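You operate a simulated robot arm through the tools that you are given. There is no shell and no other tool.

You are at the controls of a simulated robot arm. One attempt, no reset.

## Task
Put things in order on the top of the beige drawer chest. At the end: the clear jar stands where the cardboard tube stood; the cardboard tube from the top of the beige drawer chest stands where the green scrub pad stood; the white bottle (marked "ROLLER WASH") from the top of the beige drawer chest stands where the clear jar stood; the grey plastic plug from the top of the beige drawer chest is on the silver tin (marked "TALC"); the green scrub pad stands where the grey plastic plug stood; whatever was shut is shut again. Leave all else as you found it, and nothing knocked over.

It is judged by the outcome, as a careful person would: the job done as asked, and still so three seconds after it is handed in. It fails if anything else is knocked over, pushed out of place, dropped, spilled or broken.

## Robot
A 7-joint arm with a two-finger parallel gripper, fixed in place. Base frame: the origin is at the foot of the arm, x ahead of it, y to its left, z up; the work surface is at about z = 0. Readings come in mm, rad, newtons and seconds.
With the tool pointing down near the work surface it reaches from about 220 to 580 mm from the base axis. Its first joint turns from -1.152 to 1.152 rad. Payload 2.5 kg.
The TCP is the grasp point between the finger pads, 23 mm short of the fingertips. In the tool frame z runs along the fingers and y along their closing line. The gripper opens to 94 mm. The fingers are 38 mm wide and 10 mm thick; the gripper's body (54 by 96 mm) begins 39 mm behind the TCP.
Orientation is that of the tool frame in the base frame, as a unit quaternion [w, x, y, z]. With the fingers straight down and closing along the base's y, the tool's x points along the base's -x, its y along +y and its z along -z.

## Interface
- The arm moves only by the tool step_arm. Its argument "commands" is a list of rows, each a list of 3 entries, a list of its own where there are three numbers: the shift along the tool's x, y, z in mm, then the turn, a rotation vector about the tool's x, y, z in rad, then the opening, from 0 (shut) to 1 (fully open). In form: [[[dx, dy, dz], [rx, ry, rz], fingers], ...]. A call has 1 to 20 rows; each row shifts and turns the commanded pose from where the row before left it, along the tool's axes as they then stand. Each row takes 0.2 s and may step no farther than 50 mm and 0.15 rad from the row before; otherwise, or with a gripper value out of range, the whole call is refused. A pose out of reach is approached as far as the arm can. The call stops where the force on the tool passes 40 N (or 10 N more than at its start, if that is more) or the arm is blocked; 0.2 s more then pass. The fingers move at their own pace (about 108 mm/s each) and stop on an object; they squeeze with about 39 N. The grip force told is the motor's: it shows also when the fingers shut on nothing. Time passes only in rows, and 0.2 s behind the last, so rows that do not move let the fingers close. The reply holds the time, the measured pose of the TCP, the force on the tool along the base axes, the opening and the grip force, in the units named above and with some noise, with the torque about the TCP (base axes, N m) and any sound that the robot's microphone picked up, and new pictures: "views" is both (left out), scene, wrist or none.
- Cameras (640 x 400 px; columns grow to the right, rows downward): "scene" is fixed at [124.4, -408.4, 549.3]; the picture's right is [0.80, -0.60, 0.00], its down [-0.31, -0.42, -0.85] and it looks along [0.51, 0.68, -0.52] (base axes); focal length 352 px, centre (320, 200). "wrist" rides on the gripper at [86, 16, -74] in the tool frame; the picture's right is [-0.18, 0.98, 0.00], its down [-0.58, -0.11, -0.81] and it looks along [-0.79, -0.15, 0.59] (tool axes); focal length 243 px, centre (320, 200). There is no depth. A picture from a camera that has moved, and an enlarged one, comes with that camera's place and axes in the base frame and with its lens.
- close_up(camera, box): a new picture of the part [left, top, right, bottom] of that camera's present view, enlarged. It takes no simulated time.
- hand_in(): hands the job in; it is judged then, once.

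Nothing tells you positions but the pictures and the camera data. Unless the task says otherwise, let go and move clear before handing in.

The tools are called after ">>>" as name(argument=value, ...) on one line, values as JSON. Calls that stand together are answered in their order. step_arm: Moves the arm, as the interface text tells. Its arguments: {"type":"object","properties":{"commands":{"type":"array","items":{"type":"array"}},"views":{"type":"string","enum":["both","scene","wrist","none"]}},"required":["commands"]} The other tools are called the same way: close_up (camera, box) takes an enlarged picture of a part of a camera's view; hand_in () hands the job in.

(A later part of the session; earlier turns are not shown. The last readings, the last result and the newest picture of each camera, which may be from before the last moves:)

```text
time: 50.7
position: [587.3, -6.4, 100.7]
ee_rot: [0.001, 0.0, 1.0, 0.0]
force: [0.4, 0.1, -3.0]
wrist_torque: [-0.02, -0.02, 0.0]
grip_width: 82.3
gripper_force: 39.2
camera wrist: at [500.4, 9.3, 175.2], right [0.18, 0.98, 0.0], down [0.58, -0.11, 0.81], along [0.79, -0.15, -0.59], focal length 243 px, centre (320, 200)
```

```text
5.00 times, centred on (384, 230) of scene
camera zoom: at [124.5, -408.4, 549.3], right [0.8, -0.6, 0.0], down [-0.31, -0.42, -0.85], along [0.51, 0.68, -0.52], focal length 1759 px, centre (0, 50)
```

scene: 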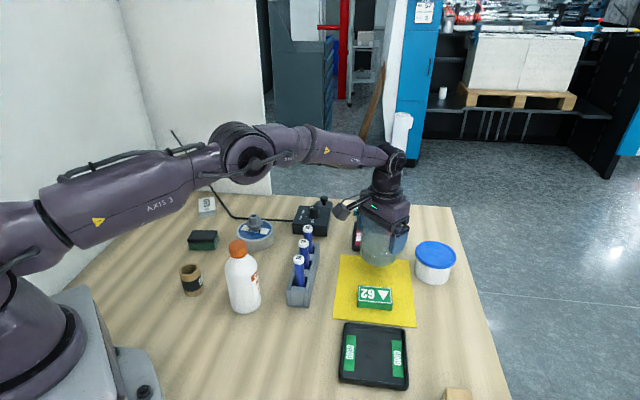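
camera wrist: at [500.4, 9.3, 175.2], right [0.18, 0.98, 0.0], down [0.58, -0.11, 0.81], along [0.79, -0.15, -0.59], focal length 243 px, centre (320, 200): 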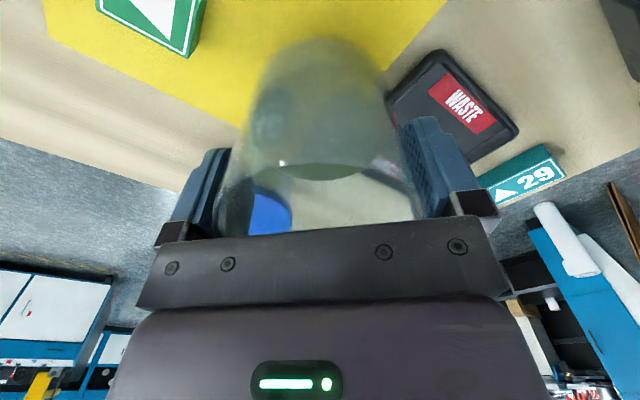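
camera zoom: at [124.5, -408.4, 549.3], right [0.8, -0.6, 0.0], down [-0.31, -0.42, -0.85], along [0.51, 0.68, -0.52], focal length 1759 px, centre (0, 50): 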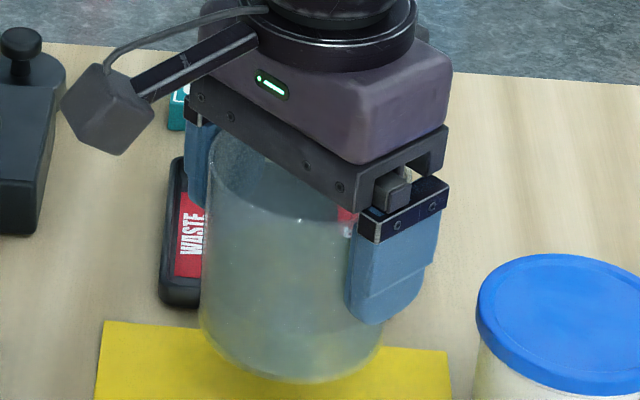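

The jar is up, steady and level, and weighs about 3 N. I'll raise it clear of the rack and carry it smoothly back to the tube's old spot at (304.7, -36.5).

>>> step_arm(commands=[[[0, 0, -5], [0, 0, 0], 0.7], [[0, 0, -12], [0, 0, 0], 0.7], [[2, 0, -16], [0, 0, 0], 0.7], [[5, -0.5, -18], [0, 0, 0], 0.7], [[9, -1, -18], [0, 0, 0], 0.7], [[14, -1.5, -16], [0, 0, 0], 0.7], [[18, -2, -10], [0, 0, 0], 0.7], [[20, -2.1, -4], [0, 0, 0], 0.7], [[22, -2.3, -1], [0, 0, 0], 0.7], [[22, -2.3, 0], [0, 0, 0], 0.7], [[22, -2.3, 0], [0, 0, 0], 0.7], [[22, -2.3, 0], [0, 0, 0], 0.7], [[22, -2.3, 0], [0, 0, 0], 0.7], [[22, -2.3, 0], [0, 0, 0], 0.7], [[22, -2.3, 0], [0, 0, 0], 0.7], [[22, -2.3, 0], [0, 0, 0], 0.7], [[22, -2.3, 0], [0, 0, 0], 0.7], [[12, -1.3, 0], [0, 0, 0], 0.7], [[5, -0.6, 0], [0, 0, 0], 0.7], [[1, 0, 0], [0, 0, 0], 0.7]], views="both")

>>> close_up(camera="scene", box=[180, 180, 372, 300])

```text
time: 54.9
position: [301.7, -37.3, 199.2]
ee_rot: [0.002, 0.0, 1.0, 0.001]
force: [-0.5, -0.4, -3.4]
wrist_torque: [0.0, 0.01, -0.04]
grip_width: 82.2
gripper_force: 38.5
camera wrist: at [215.1, -21.5, 273.4], right [0.18, 0.98, 0.0], down [0.58, -0.11, 0.81], along [0.79, -0.15, -0.59], focal length 243 px, centre (320, 200)
```

scene: 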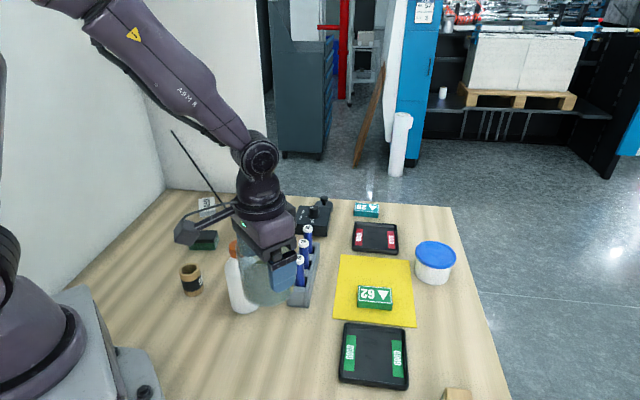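
wrist: 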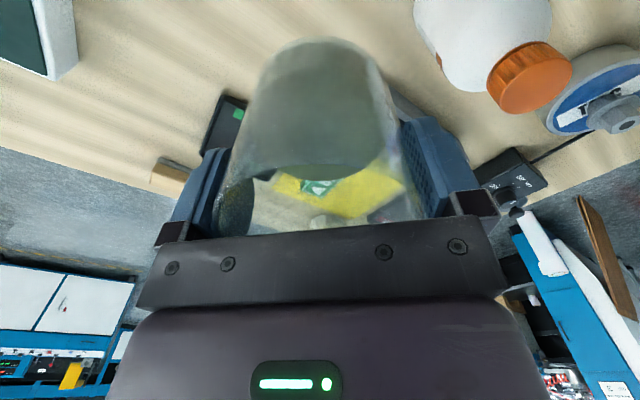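

```text
3.33 times, centred on (276, 240) of scene
camera zoom: at [124.4, -408.4, 549.3], right [0.8, -0.6, 0.0], down [-0.31, -0.42, -0.85], along [0.51, 0.68, -0.52], focal length 1172 px, centre (467, 67)
```

zoom: 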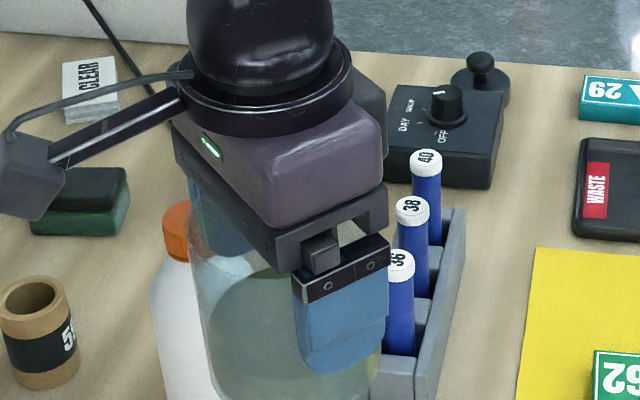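

The jar is over the target spot with the bottle about 30 mm clear. I'll lower it smoothly to just above the surface.

>>> step_arm(commands=[[[-0.5, 0, 5], [0, 0, 0], 0.7], [[-0.5, 0, 11], [0, 0, 0], 0.7], [[0, 0, 16], [0, 0, 0], 0.7], [[0, 0, 18], [0, 0, 0], 0.7], [[0, 0, 18], [0, 0, 0], 0.7], [[0, 0, 18], [0, 0, 0], 0.7], [[0, 0, 16], [0, 0, 0], 0.7], [[0, 0, 11], [0, 0, 0], 0.7], [[0, 0, 7], [0, 0, 0], 0.7], [[0, 0, 3], [0, 0, 0], 0.7], [[0, 0, 1], [0, 0, 0], 0.7], [[0, 0, 0], [0, 0, 0], 0.7]], views="both")

>>> close_up(camera="scene", box=[200, 240, 360, 340])

```text
time: 57.5
position: [304.5, -37.9, 77.4]
ee_rot: [0.002, -0.001, 1.0, 0.001]
force: [0.0, 0.0, -3.1]
wrist_torque: [-0.02, 0.01, 0.0]
grip_width: 82.5
gripper_force: 38.8
camera wrist: at [218.8, -20.9, 150.3], right [0.18, 0.98, 0.0], down [0.58, -0.11, 0.81], along [0.79, -0.15, -0.59], focal length 243 px, centre (320, 200)
```

scene: 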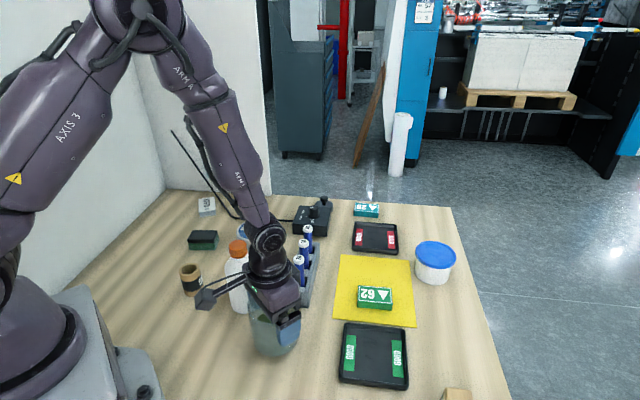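
wrist: 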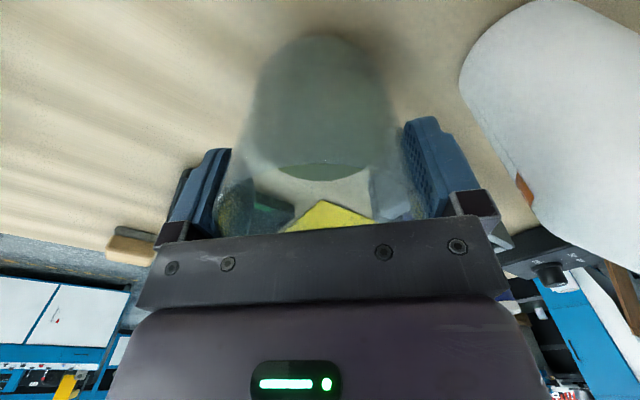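

```text
4.00 times, centred on (280, 290) of scene
camera zoom: at [124.5, -408.4, 549.3], right [0.8, -0.6, 0.0], down [-0.31, -0.42, -0.85], along [0.51, 0.68, -0.52], focal length 1407 px, centre (480, -160)
```

zoom: 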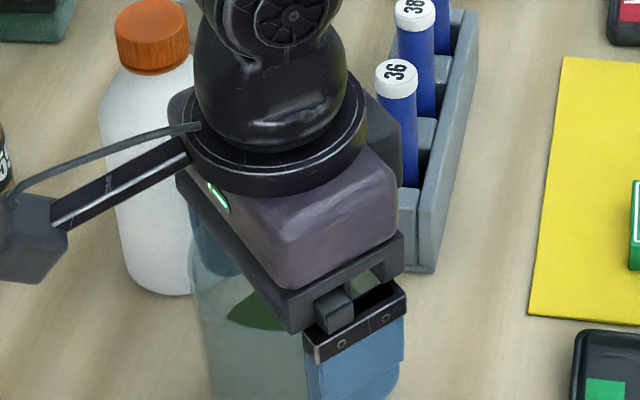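

It's about 12 mm above the surface. I'll lower it in small steps.

>>> step_arm(commands=[[[0.8, 0.3, 3], [0, 0, 0], 0.7], [[0, 0, 3], [0, 0, 0], 0.7], [[0, 0, 2], [0, 0, 0], 0.7], [[0, 0, 1], [0, 0, 0], 0.7], [[0, 0, 0], [0, 0, 0], 0.7]], views="none")

```text
time: 58.7
position: [304.9, -37.9, 66.5]
ee_rot: [0.001, 0.0, 1.0, 0.0]
force: [-0.1, 0.0, -3.7]
wrist_torque: [0.07, 0.02, -0.05]
grip_width: 82.4
gripper_force: 39.2
```

>>> step_arm(commands=[[[0.8, 0.4, 0.7], [0, 0, 0], 0.7], [[0, 0, 0.7], [0, 0, 0], 0.7], [[0, 0, 0], [0, 0, 0], 0.7]], views="none")

```text
time: 59.5
position: [302.2, -35.6, 65.4]
ee_rot: [0.001, 0.001, 1.0, 0.001]
force: [0.0, -0.7, -2.9]
wrist_torque: [-0.01, 0.03, 0.0]
grip_width: 82.2
gripper_force: 38.8
```

>>> step_arm(commands=[[[0, 0, 0.7], [0, 0, 0], 0.7], [[0, 0, 0.6], [0, 0, 0], 0.7], [[0, 0, 0], [0, 0, 0], 0.7]], views="none")

```text
time: 60.3
position: [301.5, -37.2, 64.2]
ee_rot: [0.001, 0.0, 1.0, 0.001]
force: [-0.2, -0.7, -3.6]
wrist_torque: [-0.03, -0.03, 0.01]
grip_width: 82.3
gripper_force: 38.6
```

>>> step_arm(commands=[[[0, 0, 0.6], [0, 0, 0], 0.7], [[0, 0, 0.6], [0, 0, 0], 0.7], [[0, 0, 0], [0, 0, 0], 0.7]], views="wrist")

```text
time: 61.1
position: [302.2, -35.9, 62.8]
ee_rot: [0.001, -0.001, 1.0, 0.001]
force: [0.1, 0.2, -2.8]
wrist_torque: [0.0, 0.02, 0.01]
grip_width: 82.4
gripper_force: 39.0
camera wrist: at [216.0, -19.7, 136.9], right [0.18, 0.98, 0.0], down [0.58, -0.11, 0.81], along [0.79, -0.15, -0.59], focal length 243 px, centre (320, 200)
```

wrist: 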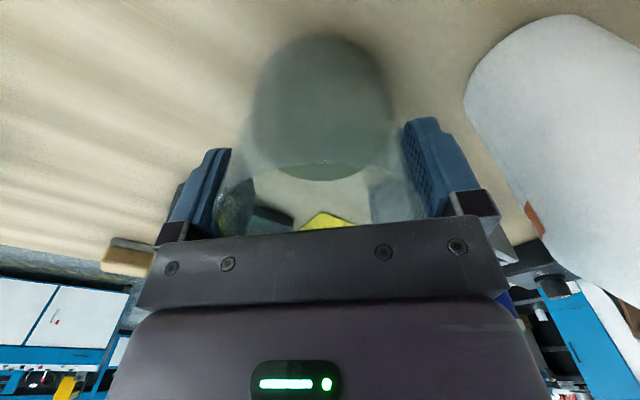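

>>> step_arm(commands=[[[0, 0, 0.5], [0, 0, 0], 0.7], [[0, 0, 0.5], [0, 0, 0], 0.7], [[0, 0, 0], [0, 0, 0], 0.7]], views="none")

```text
time: 61.9
position: [303.5, -36.9, 62.2]
ee_rot: [0.001, -0.001, 1.0, 0.001]
force: [-3.8, 3.9, 16.8]
wrist_torque: [-0.36, 0.12, -0.05]
grip_width: 82.4
gripper_force: 39.6
```

That is contact, a bit firm. I'll back off half a millimetre before releasing.

>>> step_arm(commands=[[[0, 0, -0.4], [0, 0, 0], 0.7], [[0, 0, 0], [0, 0, 0], 0.7]], views="both")

>>> close_up(camera="scene", box=[200, 280, 360, 380])

```text
time: 62.5
position: [302.7, -35.4, 61.0]
ee_rot: [0.002, 0.001, 1.0, 0.001]
force: [-0.1, 5.3, 9.5]
wrist_torque: [-0.02, 0.19, -0.01]
grip_width: 82.6
gripper_force: 38.9
camera wrist: at [216.4, -19.6, 135.8], right [0.18, 0.98, 0.0], down [0.58, -0.11, 0.81], along [0.8, -0.15, -0.59], focal length 243 px, centre (320, 200)
```

scene: 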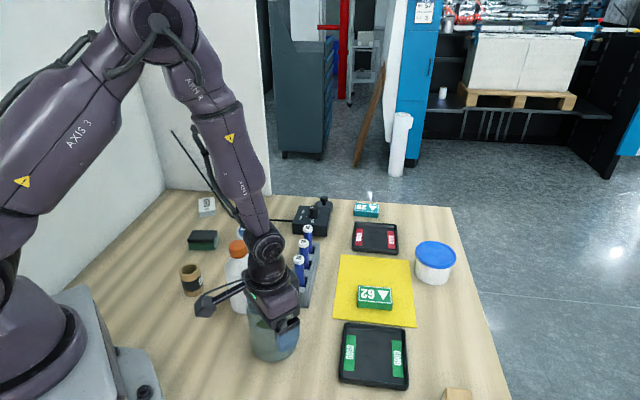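
wrist: 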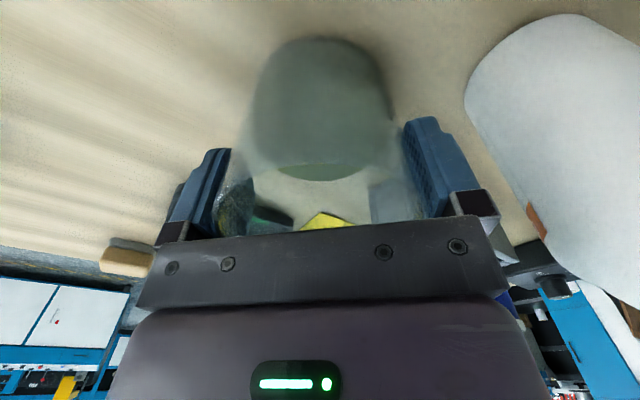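

```text
4.00 times, centred on (280, 330) of scene
camera zoom: at [124.4, -408.4, 549.4], right [0.8, -0.6, 0.0], down [-0.31, -0.42, -0.85], along [0.51, 0.68, -0.52], focal length 1407 px, centre (480, -320)
```

zoom: 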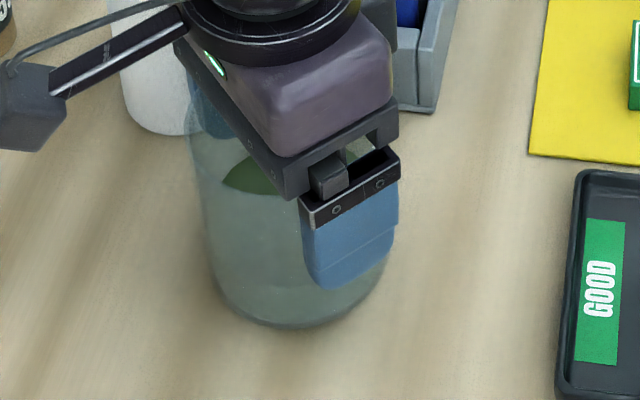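

The jar is down, so I'll open fully and rise straight up.

>>> step_arm(commands=[[[0, 0, 0], [0, 0, 0], 0.92], [[0, 0, 0], [0, 0, 0], 1.0], [[0, 0, 0], [0, 0, 0], 1.0], [[0, 0, -4], [0, 0, 0], 1.0], [[0, 0, -8], [0, 0, 0], 1.0], [[0, 0, -12], [0, 0, 0], 1.0], [[0, 0, -20], [0, 0, 0], 1.0]], views="both")

>>> close_up(camera="scene", box=[200, 280, 360, 380])

```text
time: 64.1
position: [302.9, -36.2, 105.5]
ee_rot: [0.001, 0.0, 1.0, 0.001]
force: [-0.6, 0.7, 0.0]
wrist_torque: [0.04, -0.04, 0.01]
grip_width: 93.6
gripper_force: 0.1
camera wrist: at [216.4, -18.5, 180.6], right [0.18, 0.98, 0.0], down [0.58, -0.11, 0.81], along [0.79, -0.15, -0.59], focal length 243 px, centre (320, 200)
```

scene: 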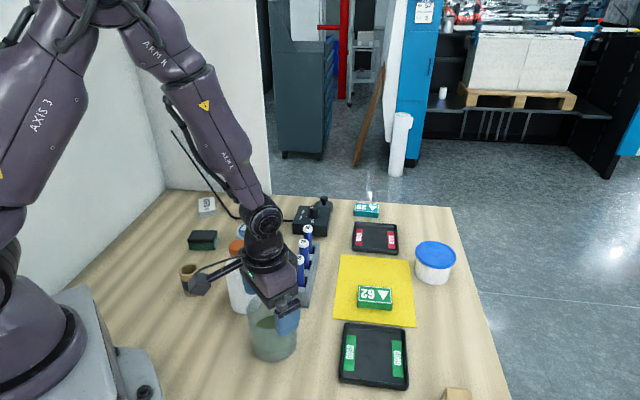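
wrist: 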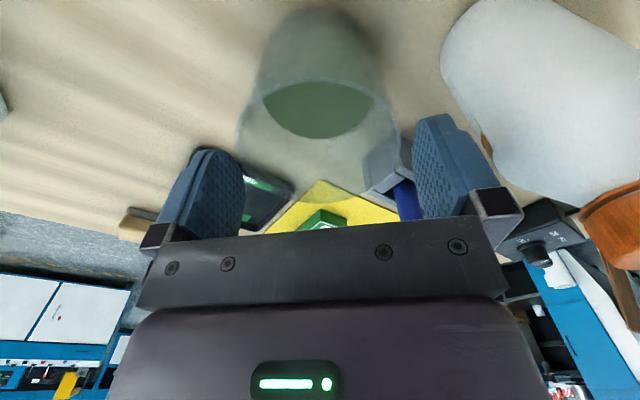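

```text
4.00 times, centred on (280, 330) of scene
camera zoom: at [124.5, -408.4, 549.3], right [0.8, -0.6, 0.0], down [-0.31, -0.42, -0.85], along [0.51, 0.68, -0.52], focal length 1407 px, centre (480, -320)
```

zoom: 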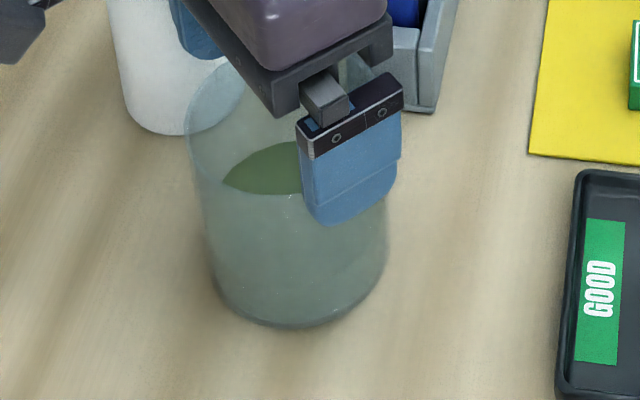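

The jar stands at the tube's old spot, liquid undisturbed. I'll rise and move above the bottle at about (302, 81).

>>> step_arm(commands=[[[0, 0, -35], [0, 0, 0], 1.0], [[0, 0, -40], [0, 0, 0], 1.0], [[0, 0, -40], [0, 0, 0], 1.0], [[0, 0, -25], [0, 0, 0], 1.0], [[0, 30, 0], [0, 0, 0], 1.0], [[0, 30, 0], [0, 0, 0], 1.0], [[0, 30, 0], [0, 0, 0], 1.0], [[0, 27, 0], [0, 0, 0], 1.0], [[0, 0, 0], [0, 0, 0], 1.0], [[0, 0, 0], [0, 0, 0], 1.0]], views="both")

>>> close_up(camera="wrist", box=[220, 0, 420, 125])

>>> close_up(camera="scene", box=[204, 270, 332, 370])

```text
time: 66.3
position: [300.4, 80.0, 245.5]
ee_rot: [0.002, 0.0, 1.0, 0.001]
force: [0.0, -0.3, -0.2]
wrist_torque: [-0.02, -0.01, 0.0]
grip_width: 93.7
gripper_force: 0.1
camera wrist: at [214.6, 97.4, 321.4], right [0.18, 0.98, 0.0], down [0.58, -0.11, 0.81], along [0.79, -0.15, -0.59], focal length 243 px, centre (320, 200)
```

scene: 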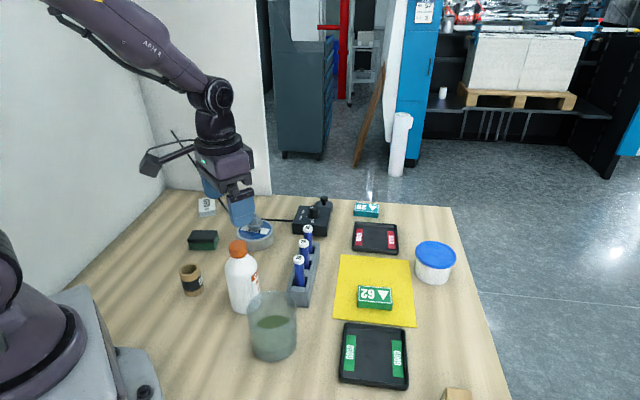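
wrist: 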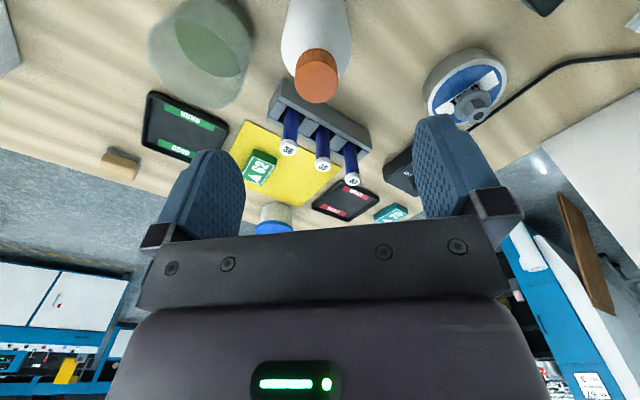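

```text
3.20 times, centred on (320, 62) of wrist
camera zoom: at [214.6, 97.4, 321.4], right [0.18, 0.98, 0.0], down [0.58, -0.11, 0.81], along [0.79, -0.15, -0.59], focal length 776 px, centre (320, 640)
```

zoom: 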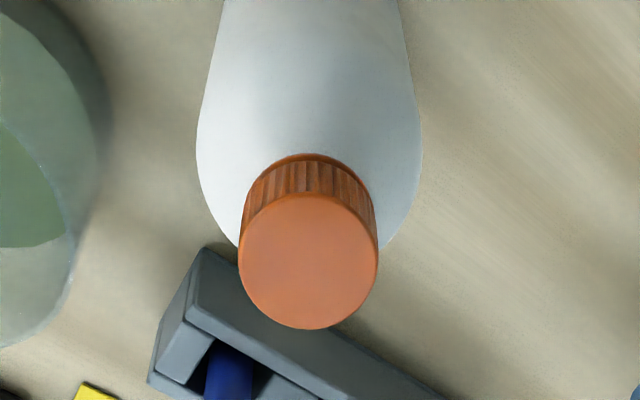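

```text
4.00 times, centred on (268, 320) of scene
camera zoom: at [124.4, -408.4, 549.3], right [0.8, -0.6, 0.0], down [-0.31, -0.42, -0.85], along [0.51, 0.68, -0.52], focal length 1407 px, centre (528, -280)
```

zoom: 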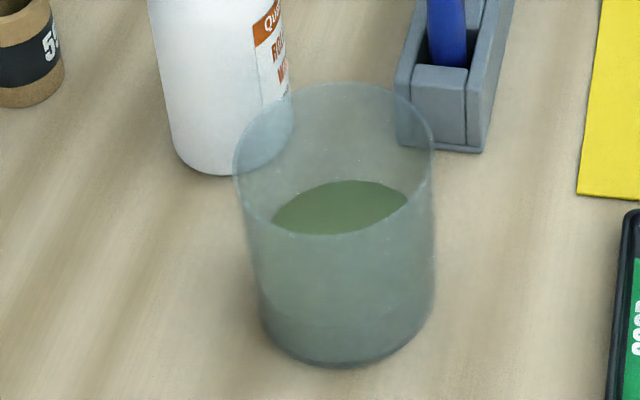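

The bottle is about 147 mm tall. With the gripper body only 39 mm behind the grasp point, I have to hold it by the cap. I'll centre on the cap and come down to just above it.

>>> step_arm(commands=[[[-3.4, -3.0, 0], [0, 0, 0], 0.7], [[0, 0, 25], [0, 0, 0], 0.7], [[0, 0, 25], [0, 0, 0], 0.7], [[0, 0, 10], [0, 0, 0], 0.7], [[0, 0, 0], [0, 0, 0], 0.7], [[0, 0, 0], [0, 0, 0], 0.7]], views="both")

>>> close_up(camera="wrist", box=[220, 0, 420, 125])

>>> close_up(camera="scene", box=[184, 200, 312, 280])

```text
time: 67.7
position: [307.4, 77.9, 185.5]
ee_rot: [0.002, 0.0, 1.0, 0.001]
force: [-0.5, 0.5, 0.3]
wrist_torque: [-0.03, 0.01, 0.0]
grip_width: 65.8
gripper_force: 0.1
camera wrist: at [220.0, 93.8, 259.8], right [0.18, 0.98, 0.0], down [0.58, -0.11, 0.81], along [0.79, -0.15, -0.59], focal length 243 px, centre (320, 200)
```

scene: 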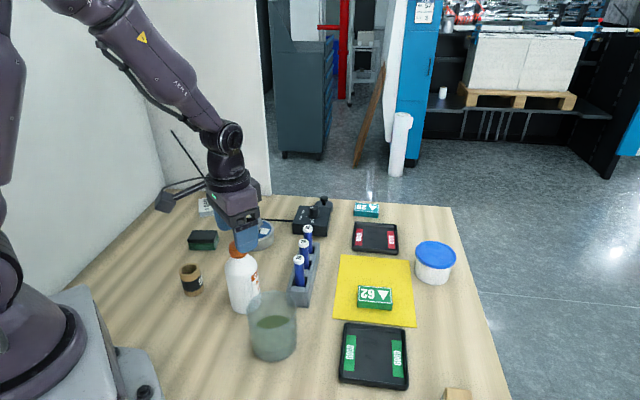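
wrist: 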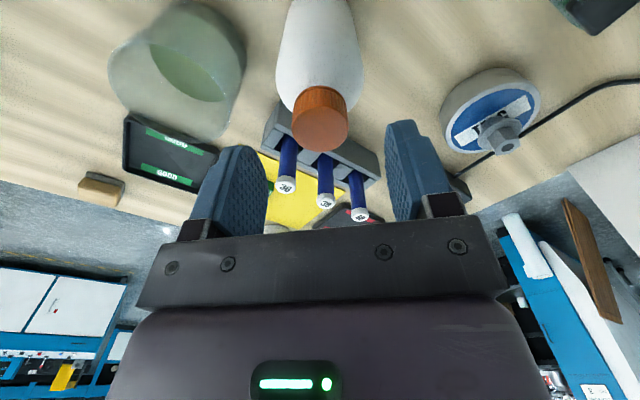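

```text
3.20 times, centred on (320, 62) of wrist
camera zoom: at [220.0, 93.8, 259.8], right [0.18, 0.98, 0.0], down [0.58, -0.11, 0.81], along [0.79, -0.15, -0.59], focal length 776 px, centre (320, 640)
```

zoom: 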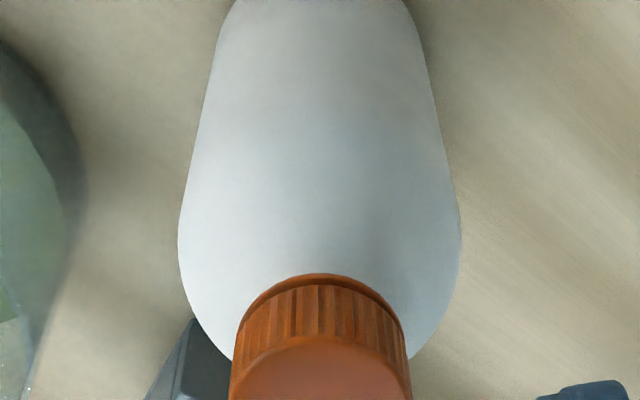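

```text
5.00 times, centred on (248, 240) of scene
camera zoom: at [124.4, -408.4, 549.3], right [0.8, -0.6, 0.0], down [-0.31, -0.42, -0.85], along [0.51, 0.68, -0.52], focal length 1759 px, centre (680, 0)
```

zoom: 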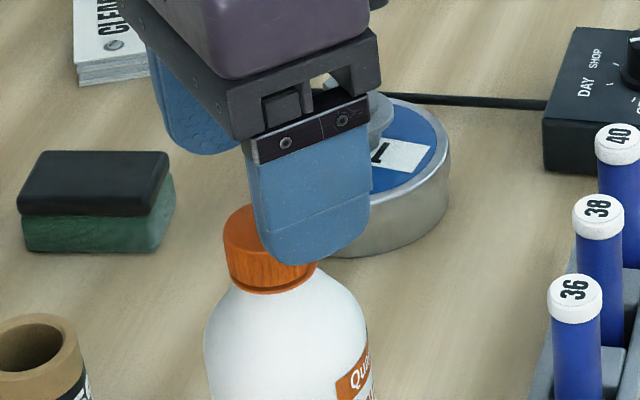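

The cap's centre is about 2.5 mm behind the TCP. I'll adjust and lower the tips beside the cap, checking as I go.

>>> step_arm(commands=[[[2.6, 0.3, 0], [0, 0, 0], 0.7], [[0, 0, 10], [0, 0, 0], 0.65], [[0, 0, 10], [0, 0, 0], 0.6], [[0, 0, 6], [0, 0, 0], 0.6], [[0, 0, 0], [0, 0, 0], 0.6], [[0, 0, 0], [0, 0, 0], 0.6]], views="both")

>>> close_up(camera="wrist", box=[220, 80, 420, 205])

>>> close_up(camera="scene", box=[184, 210, 312, 290])

```text
time: 69.1
position: [303.2, 77.4, 161.3]
ee_rot: [0.002, 0.0, 1.0, 0.001]
force: [-0.1, -1.0, -0.2]
wrist_torque: [0.02, -0.02, 0.01]
grip_width: 56.3
gripper_force: 0.1
camera wrist: at [216.4, 94.1, 236.1], right [0.18, 0.98, 0.0], down [0.58, -0.11, 0.81], along [0.79, -0.15, -0.59], focal length 243 px, centre (320, 200)
```

scene: 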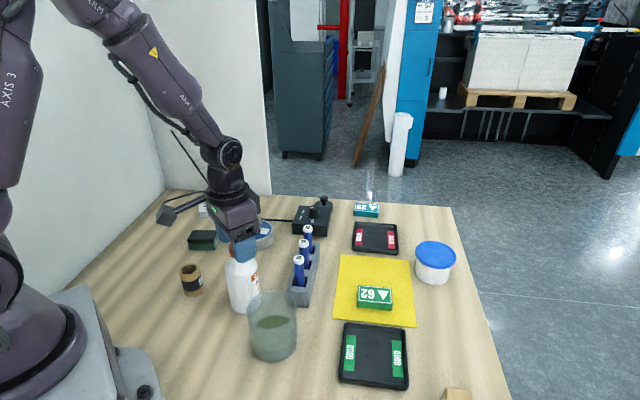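
wrist: 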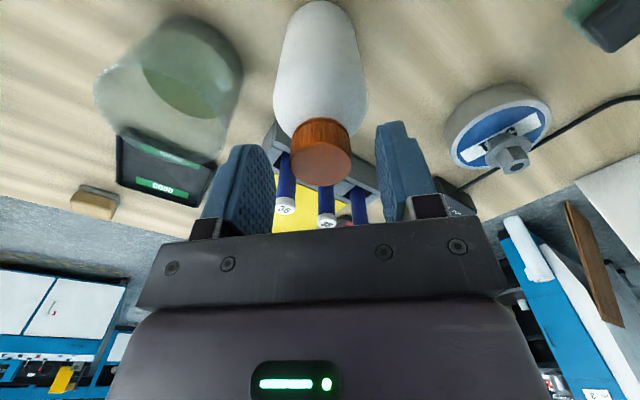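

```text
3.20 times, centred on (320, 142) of wrist
camera zoom: at [216.4, 94.1, 236.1], right [0.18, 0.98, 0.0], down [0.58, -0.11, 0.81], along [0.79, -0.15, -0.59], focal length 776 px, centre (320, 384)
```

zoom: 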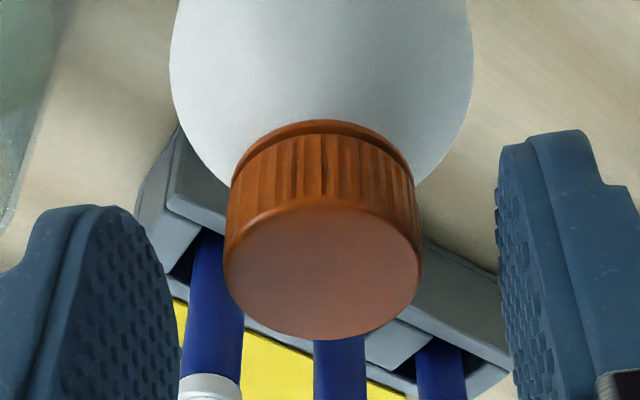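

```text
5.00 times, centred on (248, 250) of scene
camera zoom: at [124.4, -408.4, 549.3], right [0.8, -0.6, 0.0], down [-0.31, -0.42, -0.85], along [0.51, 0.68, -0.52], focal length 1759 px, centre (680, -50)
```

zoom: 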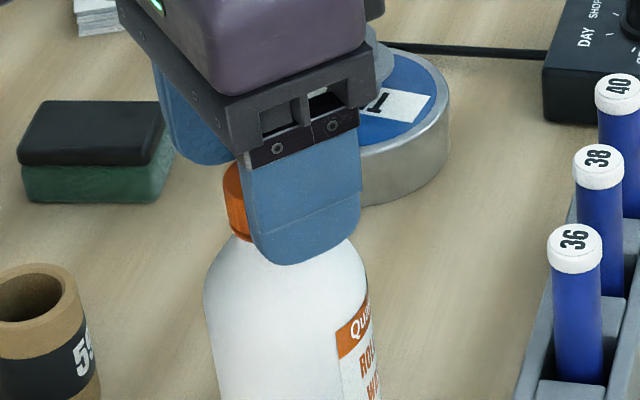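

The cap is about 32 mm across and 20 mm tall. I'll lower the tips to just above the shoulder (TCP ≈ 150) and close on the cap.

>>> step_arm(commands=[[[-2.3, 0, 4], [0, 0, 0], 0.6], [[0, 0, 4], [0, 0, 0], 0.6], [[0, 0, 2.5], [0, 0, 0], 0.6], [[0, 0, 0], [0, 0, 0], 0.6], [[0, 0, 0], [0, 0, 0], 0.6]], views="both")

>>> close_up(camera="wrist", box=[220, 80, 420, 205])

>>> close_up(camera="scene", box=[204, 210, 284, 260])

```text
time: 70.3
position: [305.6, 77.6, 150.9]
ee_rot: [0.002, 0.0, 1.0, 0.001]
force: [-0.3, -0.7, -0.5]
wrist_torque: [0.03, -0.01, 0.02]
grip_width: 56.3
gripper_force: 0.1
camera wrist: at [218.4, 94.2, 224.2], right [0.18, 0.98, 0.0], down [0.58, -0.11, 0.81], along [0.79, -0.15, -0.59], focal length 243 px, centre (320, 200)
```

scene: 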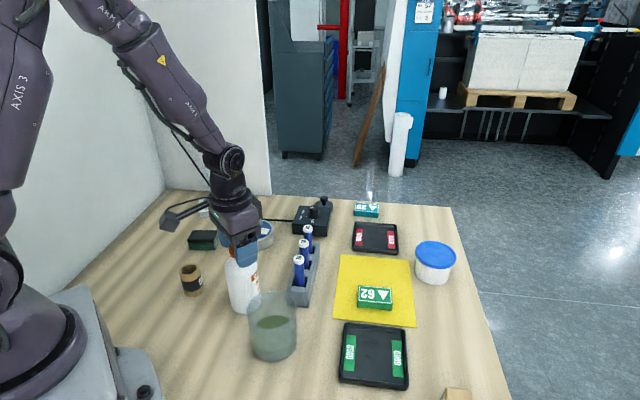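
wrist: 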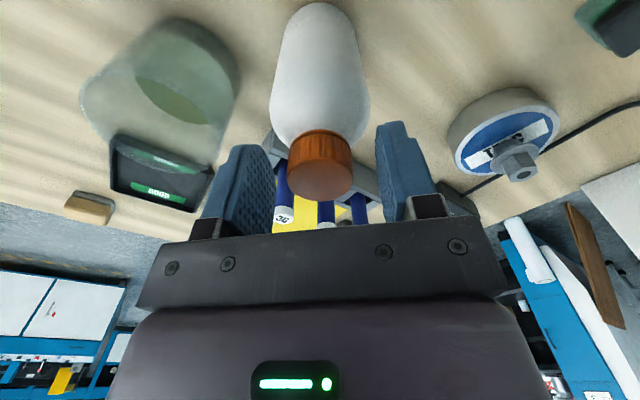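

```text
3.20 times, centred on (320, 142) of wrist
camera zoom: at [218.4, 94.2, 224.2], right [0.18, 0.98, 0.0], down [0.58, -0.11, 0.81], along [0.79, -0.15, -0.59], focal length 776 px, centre (320, 384)
```

zoom: 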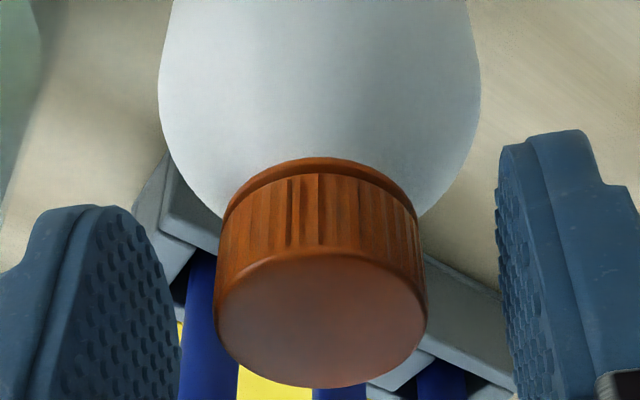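

```text
8.00 times, centred on (244, 235) of scene
camera zoom: at [124.4, -408.4, 549.3], right [0.8, -0.6, 0.0], down [-0.31, -0.42, -0.85], along [0.51, 0.68, -0.52], focal length 2814 px, centre (928, -80)
```

zoom: 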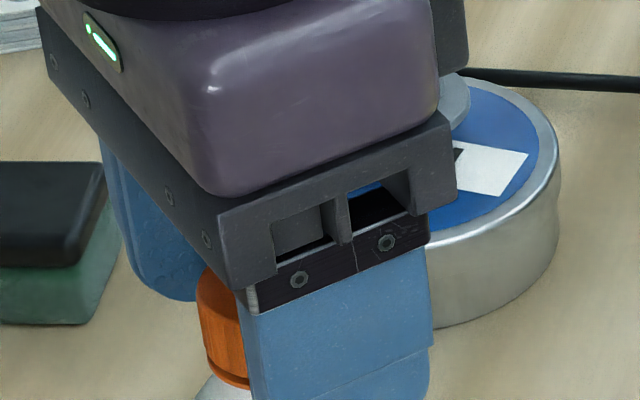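

The cap is centred. I'll raise 2 mm to stay clear of the shoulder, then close.

>>> step_arm(commands=[[[0, 0, -2], [0, 0, 0], 0.6], [[0, 0, 0], [0, 0, 0], 0.45], [[0, 0, 0], [0, 0, 0], 0.1], [[0, 0, 0], [0, 0, 0], 0.1], [[0, 0, 0], [0, 0, 0], 0.1], [[0, 0, 0], [0, 0, 0], 0.1]], views="both")

>>> close_up(camera="wrist", box=[220, 80, 420, 205])

>>> close_up(camera="scene", box=[184, 210, 312, 320])

```text
time: 71.7
position: [303.1, 77.3, 151.9]
ee_rot: [0.002, 0.0, 1.0, 0.001]
force: [0.7, -0.9, 2.1]
wrist_torque: [-0.22, 0.1, 0.02]
grip_width: 31.1
gripper_force: 38.8
camera wrist: at [218.6, 94.3, 226.8], right [0.18, 0.98, 0.0], down [0.58, -0.11, 0.81], along [0.79, -0.15, -0.59], focal length 243 px, centre (320, 200)
```

scene: 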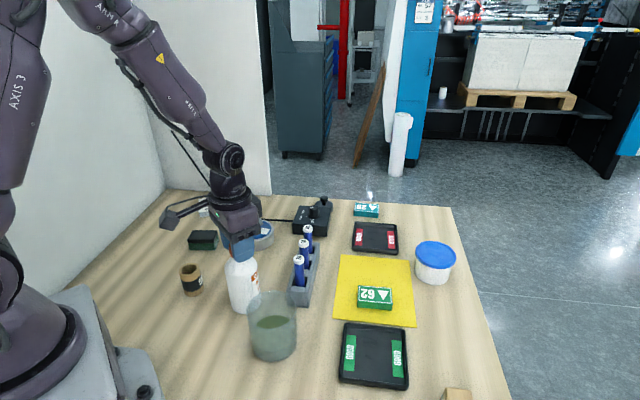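
wrist: 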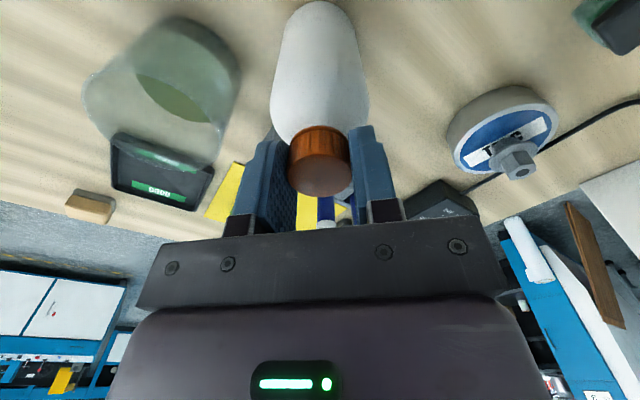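

```text
3.20 times, centred on (320, 142) of wrist
camera zoom: at [218.6, 94.3, 226.8], right [0.18, 0.98, 0.0], down [0.58, -0.11, 0.81], along [0.79, -0.15, -0.59], focal length 776 px, centre (320, 384)
```

zoom: 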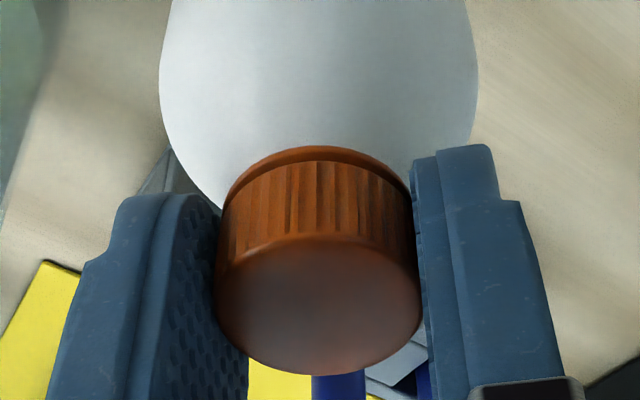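

```text
3.64 times, centred on (248, 265) of scene
camera zoom: at [124.4, -408.4, 549.3], right [0.8, -0.6, 0.0], down [-0.31, -0.42, -0.85], along [0.51, 0.68, -0.52], focal length 1279 px, centre (582, -36)
```

zoom: 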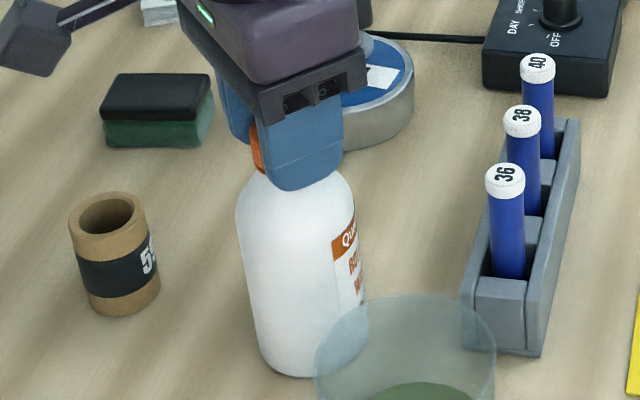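

The cap is gripped at 31 mm. I'll lift slowly and check that the bottle hangs straight.

>>> step_arm(commands=[[[0, 0, -2], [0, 0, 0], 0.1], [[0, 0, -4], [0, 0, 0], 0.1], [[0, 0, -6], [0, 0, 0], 0.1], [[0, 0, -8], [0, 0, 0], 0.1], [[0, 0, -6], [0, 0, 0], 0.1], [[0, 0, -3], [0, 0, 0], 0.1], [[0, 0, 0], [0, 0, 0], 0.1]], views="both")

>>> close_up(camera="scene", box=[184, 190, 312, 310])

```text
time: 73.3
position: [305.7, 77.8, 179.6]
ee_rot: [0.001, 0.0, 1.0, 0.001]
force: [-0.4, -0.5, -2.4]
wrist_torque: [0.03, 0.01, 0.02]
grip_width: 30.8
gripper_force: 39.5
camera wrist: at [218.9, 94.1, 255.0], right [0.18, 0.98, 0.0], down [0.58, -0.11, 0.81], along [0.79, -0.15, -0.59], focal length 243 px, centre (320, 200)
```

scene: 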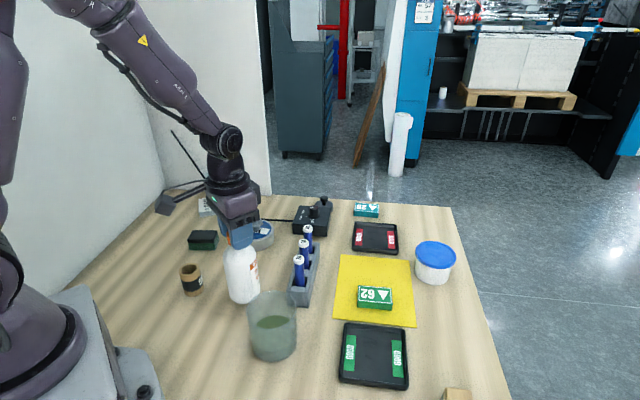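
wrist: 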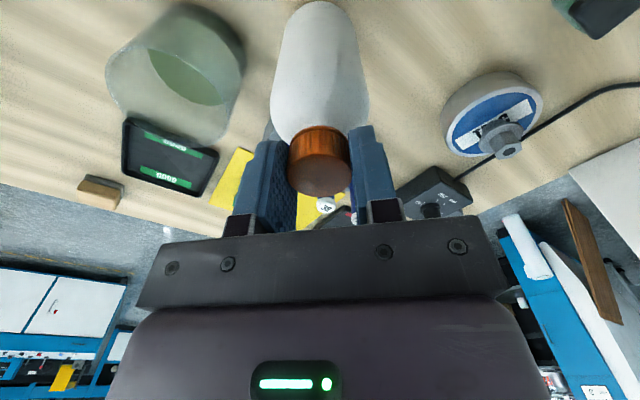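

```text
3.33 times, centred on (248, 250) of scene
camera zoom: at [124.5, -408.4, 549.3], right [0.8, -0.6, 0.0], down [-0.31, -0.42, -0.85], along [0.51, 0.68, -0.52], focal length 1172 px, centre (560, 33)
```

zoom: 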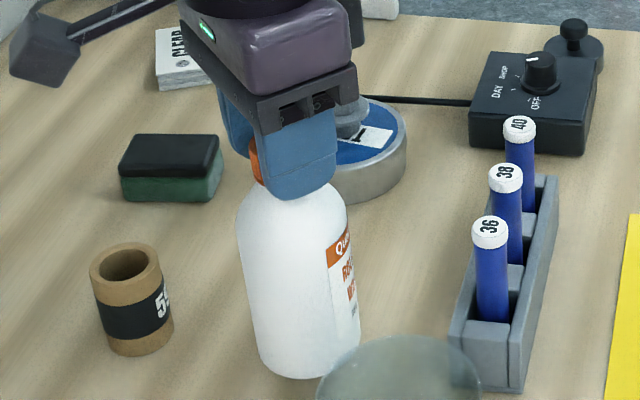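

The bottle is held securely and hangs straight. I'll lift it clear, pass over the jar and around the test-tube rack, then head toward the jar's old spot.

>>> step_arm(commands=[[[0, 0, -10], [0, 0, 0], 0.1], [[0, 0, -20], [0, 0, 0], 0.1], [[0, 0, -25], [0, 0, 0], 0.1], [[0, 0, -25], [0, 0, 0], 0.1], [[0, 0, -10], [0, 0, 0], 0.1], [[-6, -11.4, 0], [0, 0, 0], 0.1], [[-10.8, -20.4, 0], [0, 0, 0], 0.1], [[-10.8, -20.4, 0], [0, 0, 0], 0.1], [[-10.8, -20.4, 0], [0, 0, 0], 0.1], [[-10.8, -20.4, 0], [0, 0, 0], 0.1], [[-10.8, -20.4, 0], [0, 0, 0], 0.1], [[-8, -9, 0], [0, 0, 0], 0.1], [[-18, 1.5, 2], [0, 0, 0], 0.1], [[-22, 2, 4], [0, 0, 0], 0.1], [[-22, 2, 4], [0, 0, 0], 0.1], [[-22, 2, 4], [0, 0, 0], 0.1], [[-15, 1.5, 4], [0, 0, 0], 0.1], [[-6, 0.5, 2], [0, 0, 0], 0.1], [[0, 0, 0], [0, 0, 0], 0.1]], views="both")

>>> close_up(camera="scene", box=[260, 150, 452, 350])

```text
time: 77.3
position: [478.4, -34.8, 250.5]
ee_rot: [0.002, 0.0, 1.0, 0.001]
force: [0.6, 0.1, -2.8]
wrist_torque: [0.01, 0.05, 0.03]
grip_width: 30.9
gripper_force: 38.9
camera wrist: at [391.9, -18.4, 324.7], right [0.18, 0.98, 0.0], down [0.58, -0.11, 0.81], along [0.79, -0.15, -0.59], focal length 243 px, centre (320, 200)
```

scene: 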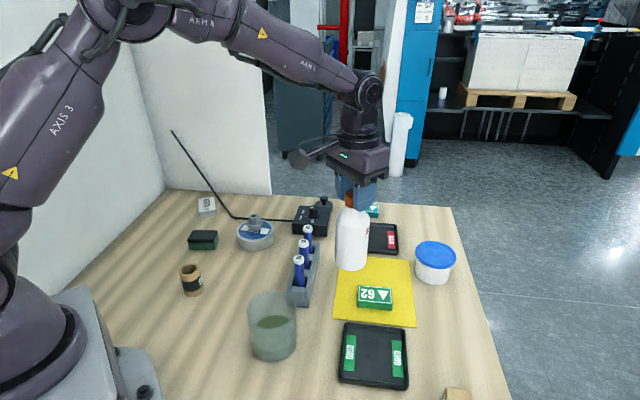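
wrist: 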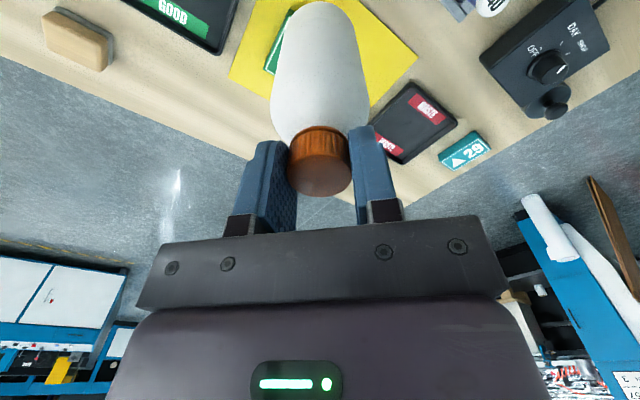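

```text
2.00 times, centred on (356, 250) of scene
camera zoom: at [124.5, -408.4, 549.3], right [0.8, -0.6, 0.0], down [-0.31, -0.42, -0.85], along [0.51, 0.68, -0.52], focal length 704 px, centre (248, 100)
```

zoom: 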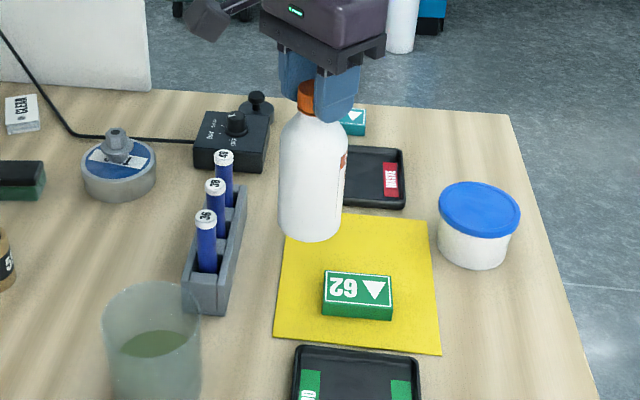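

All clear. I'll move on to above the jar's old spot at about (588, -7) while descending partway.

>>> step_arm(commands=[[[-10, 2.5, 4], [0, 0, 0], 0.1], [[-18, 4.6, 9], [0, 0, 0], 0.1], [[-20, 5.1, 10], [0, 0, 0], 0.1], [[-20, 5.1, 10], [0, 0, 0], 0.1], [[-20, 5.1, 10], [0, 0, 0], 0.1], [[-14, 3.6, 8], [0, 0, 0], 0.1], [[-6, 1.5, 4], [0, 0, 0], 0.1], [[-1.5, 0.5, 1], [0, 0, 0], 0.1], [[0, 0, 0], [0, 0, 0], 0.1], [[0, 0, 0], [0, 0, 0], 0.1]], views="both")

>>> close_up(camera="scene", box=[310, 180, 470, 300])

```text
time: 79.5
position: [588.1, -7.7, 193.8]
ee_rot: [0.001, 0.0, 1.0, 0.001]
force: [0.1, -0.1, -2.8]
wrist_torque: [0.02, -0.01, 0.02]
grip_width: 31.2
gripper_force: 38.5
camera wrist: at [502.1, 9.1, 268.6], right [0.18, 0.98, 0.0], down [0.58, -0.11, 0.81], along [0.79, -0.15, -0.59], focal length 243 px, centre (320, 200)
```

scene: 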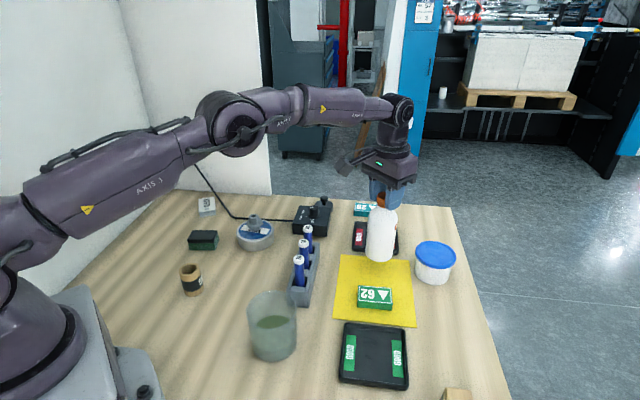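
wrist: 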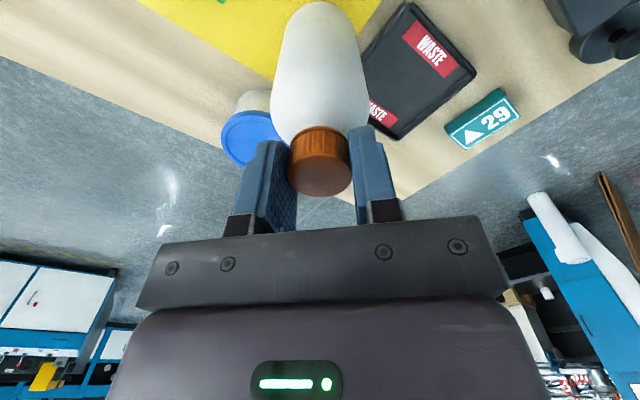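

```text
3.33 times, centred on (390, 240) of scene
camera zoom: at [124.5, -408.4, 549.3], right [0.8, -0.6, 0.0], down [-0.31, -0.42, -0.85], along [0.51, 0.68, -0.52], focal length 1172 px, centre (87, 67)
```

zoom: 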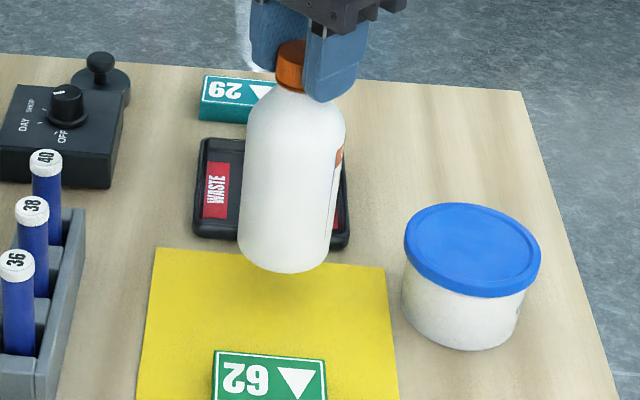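

The bottle is over the jar's old spot, with its base about 40 mm up. I'll lower it smoothly.

>>> step_arm(commands=[[[0, 0.6, 5], [0, 0, 0], 0.1], [[0, 0, 9], [0, 0, 0], 0.1], [[0, 0, 9], [0, 0, 0], 0.1], [[0, 0, 7], [0, 0, 0], 0.1], [[0, 0, 3], [0, 0, 0], 0.1], [[0, 0, 1], [0, 0, 0], 0.1], [[0, 0, 0], [0, 0, 0], 0.1]], views="both")

>>> close_up(camera="scene", box=[330, 200, 430, 300])

```text
time: 81.1
position: [589.1, -5.7, 162.4]
ee_rot: [0.002, 0.0, 1.0, 0.001]
force: [-0.6, -0.8, -2.7]
wrist_torque: [-0.01, -0.02, 0.02]
grip_width: 31.0
gripper_force: 38.6
camera wrist: at [501.7, 10.5, 235.7], right [0.18, 0.98, 0.0], down [0.58, -0.11, 0.81], along [0.79, -0.15, -0.59], focal length 243 px, centre (320, 200)
```

scene: 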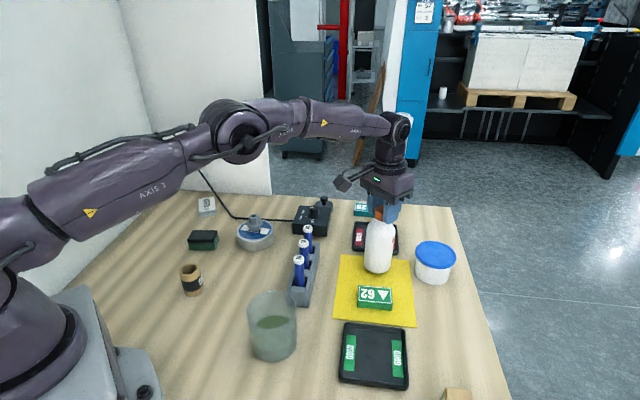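
wrist: 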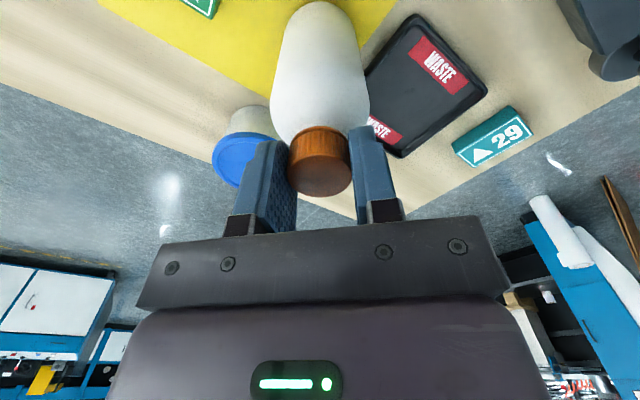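

```text
4.00 times, centred on (380, 250) of scene
camera zoom: at [124.5, -408.4, 549.3], right [0.8, -0.6, 0.0], down [-0.31, -0.42, -0.85], along [0.51, 0.68, -0.52], focal length 1407 px, centre (80, 0)
```

zoom: 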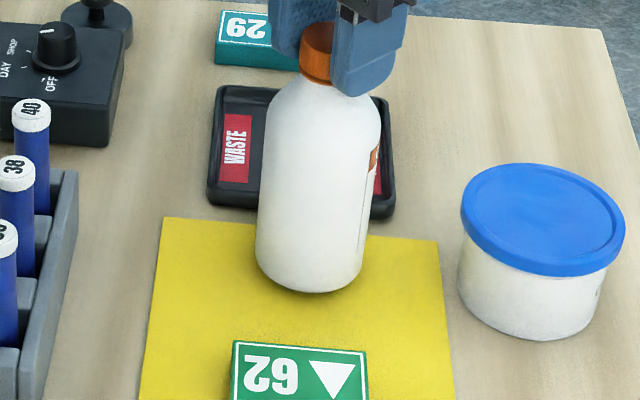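

>>> step_arm(commands=[[[0, -0.5, 2], [0, 0, 0], 0.1], [[0, 0, 1.5], [0, 0, 0], 0.1], [[0, 0, 0.5], [0, 0, 0], 0.1], [[0, 0, 0], [0, 0, 0], 0.1]], views="none")

```text
time: 82.1
position: [586.7, -7.4, 157.2]
ee_rot: [0.001, 0.0, 1.0, 0.001]
force: [-0.3, -0.1, -2.5]
wrist_torque: [0.03, 0.0, -0.05]
grip_width: 31.1
gripper_force: 39.6
```

The bottle hasn't touched down yet, so I'll continue in small steps.

>>> step_arm(commands=[[[0, 0, 0.7], [0, 0, 0], 0.1], [[0, 0, 0.7], [0, 0, 0], 0.1], [[0, 0, 0], [0, 0, 0], 0.1]], views="none")

```text
time: 82.9
position: [587.3, -7.7, 156.2]
ee_rot: [0.001, 0.0, 1.0, 0.001]
force: [-0.8, 0.2, -2.5]
wrist_torque: [0.0, -0.01, 0.0]
grip_width: 30.8
gripper_force: 39.2
```

>>> step_arm(commands=[[[0, 0, 0.6], [0, 0, 0], 0.1], [[0, 0, 0.6], [0, 0, 0], 0.1], [[0, 0, 0], [0, 0, 0], 0.1]], views="none")

```text
time: 83.7
position: [588.1, -6.9, 154.7]
ee_rot: [0.002, 0.0, 1.0, 0.0]
force: [-6.2, -0.5, 7.2]
wrist_torque: [-0.18, 0.71, -0.11]
grip_width: 30.9
gripper_force: 38.7
```

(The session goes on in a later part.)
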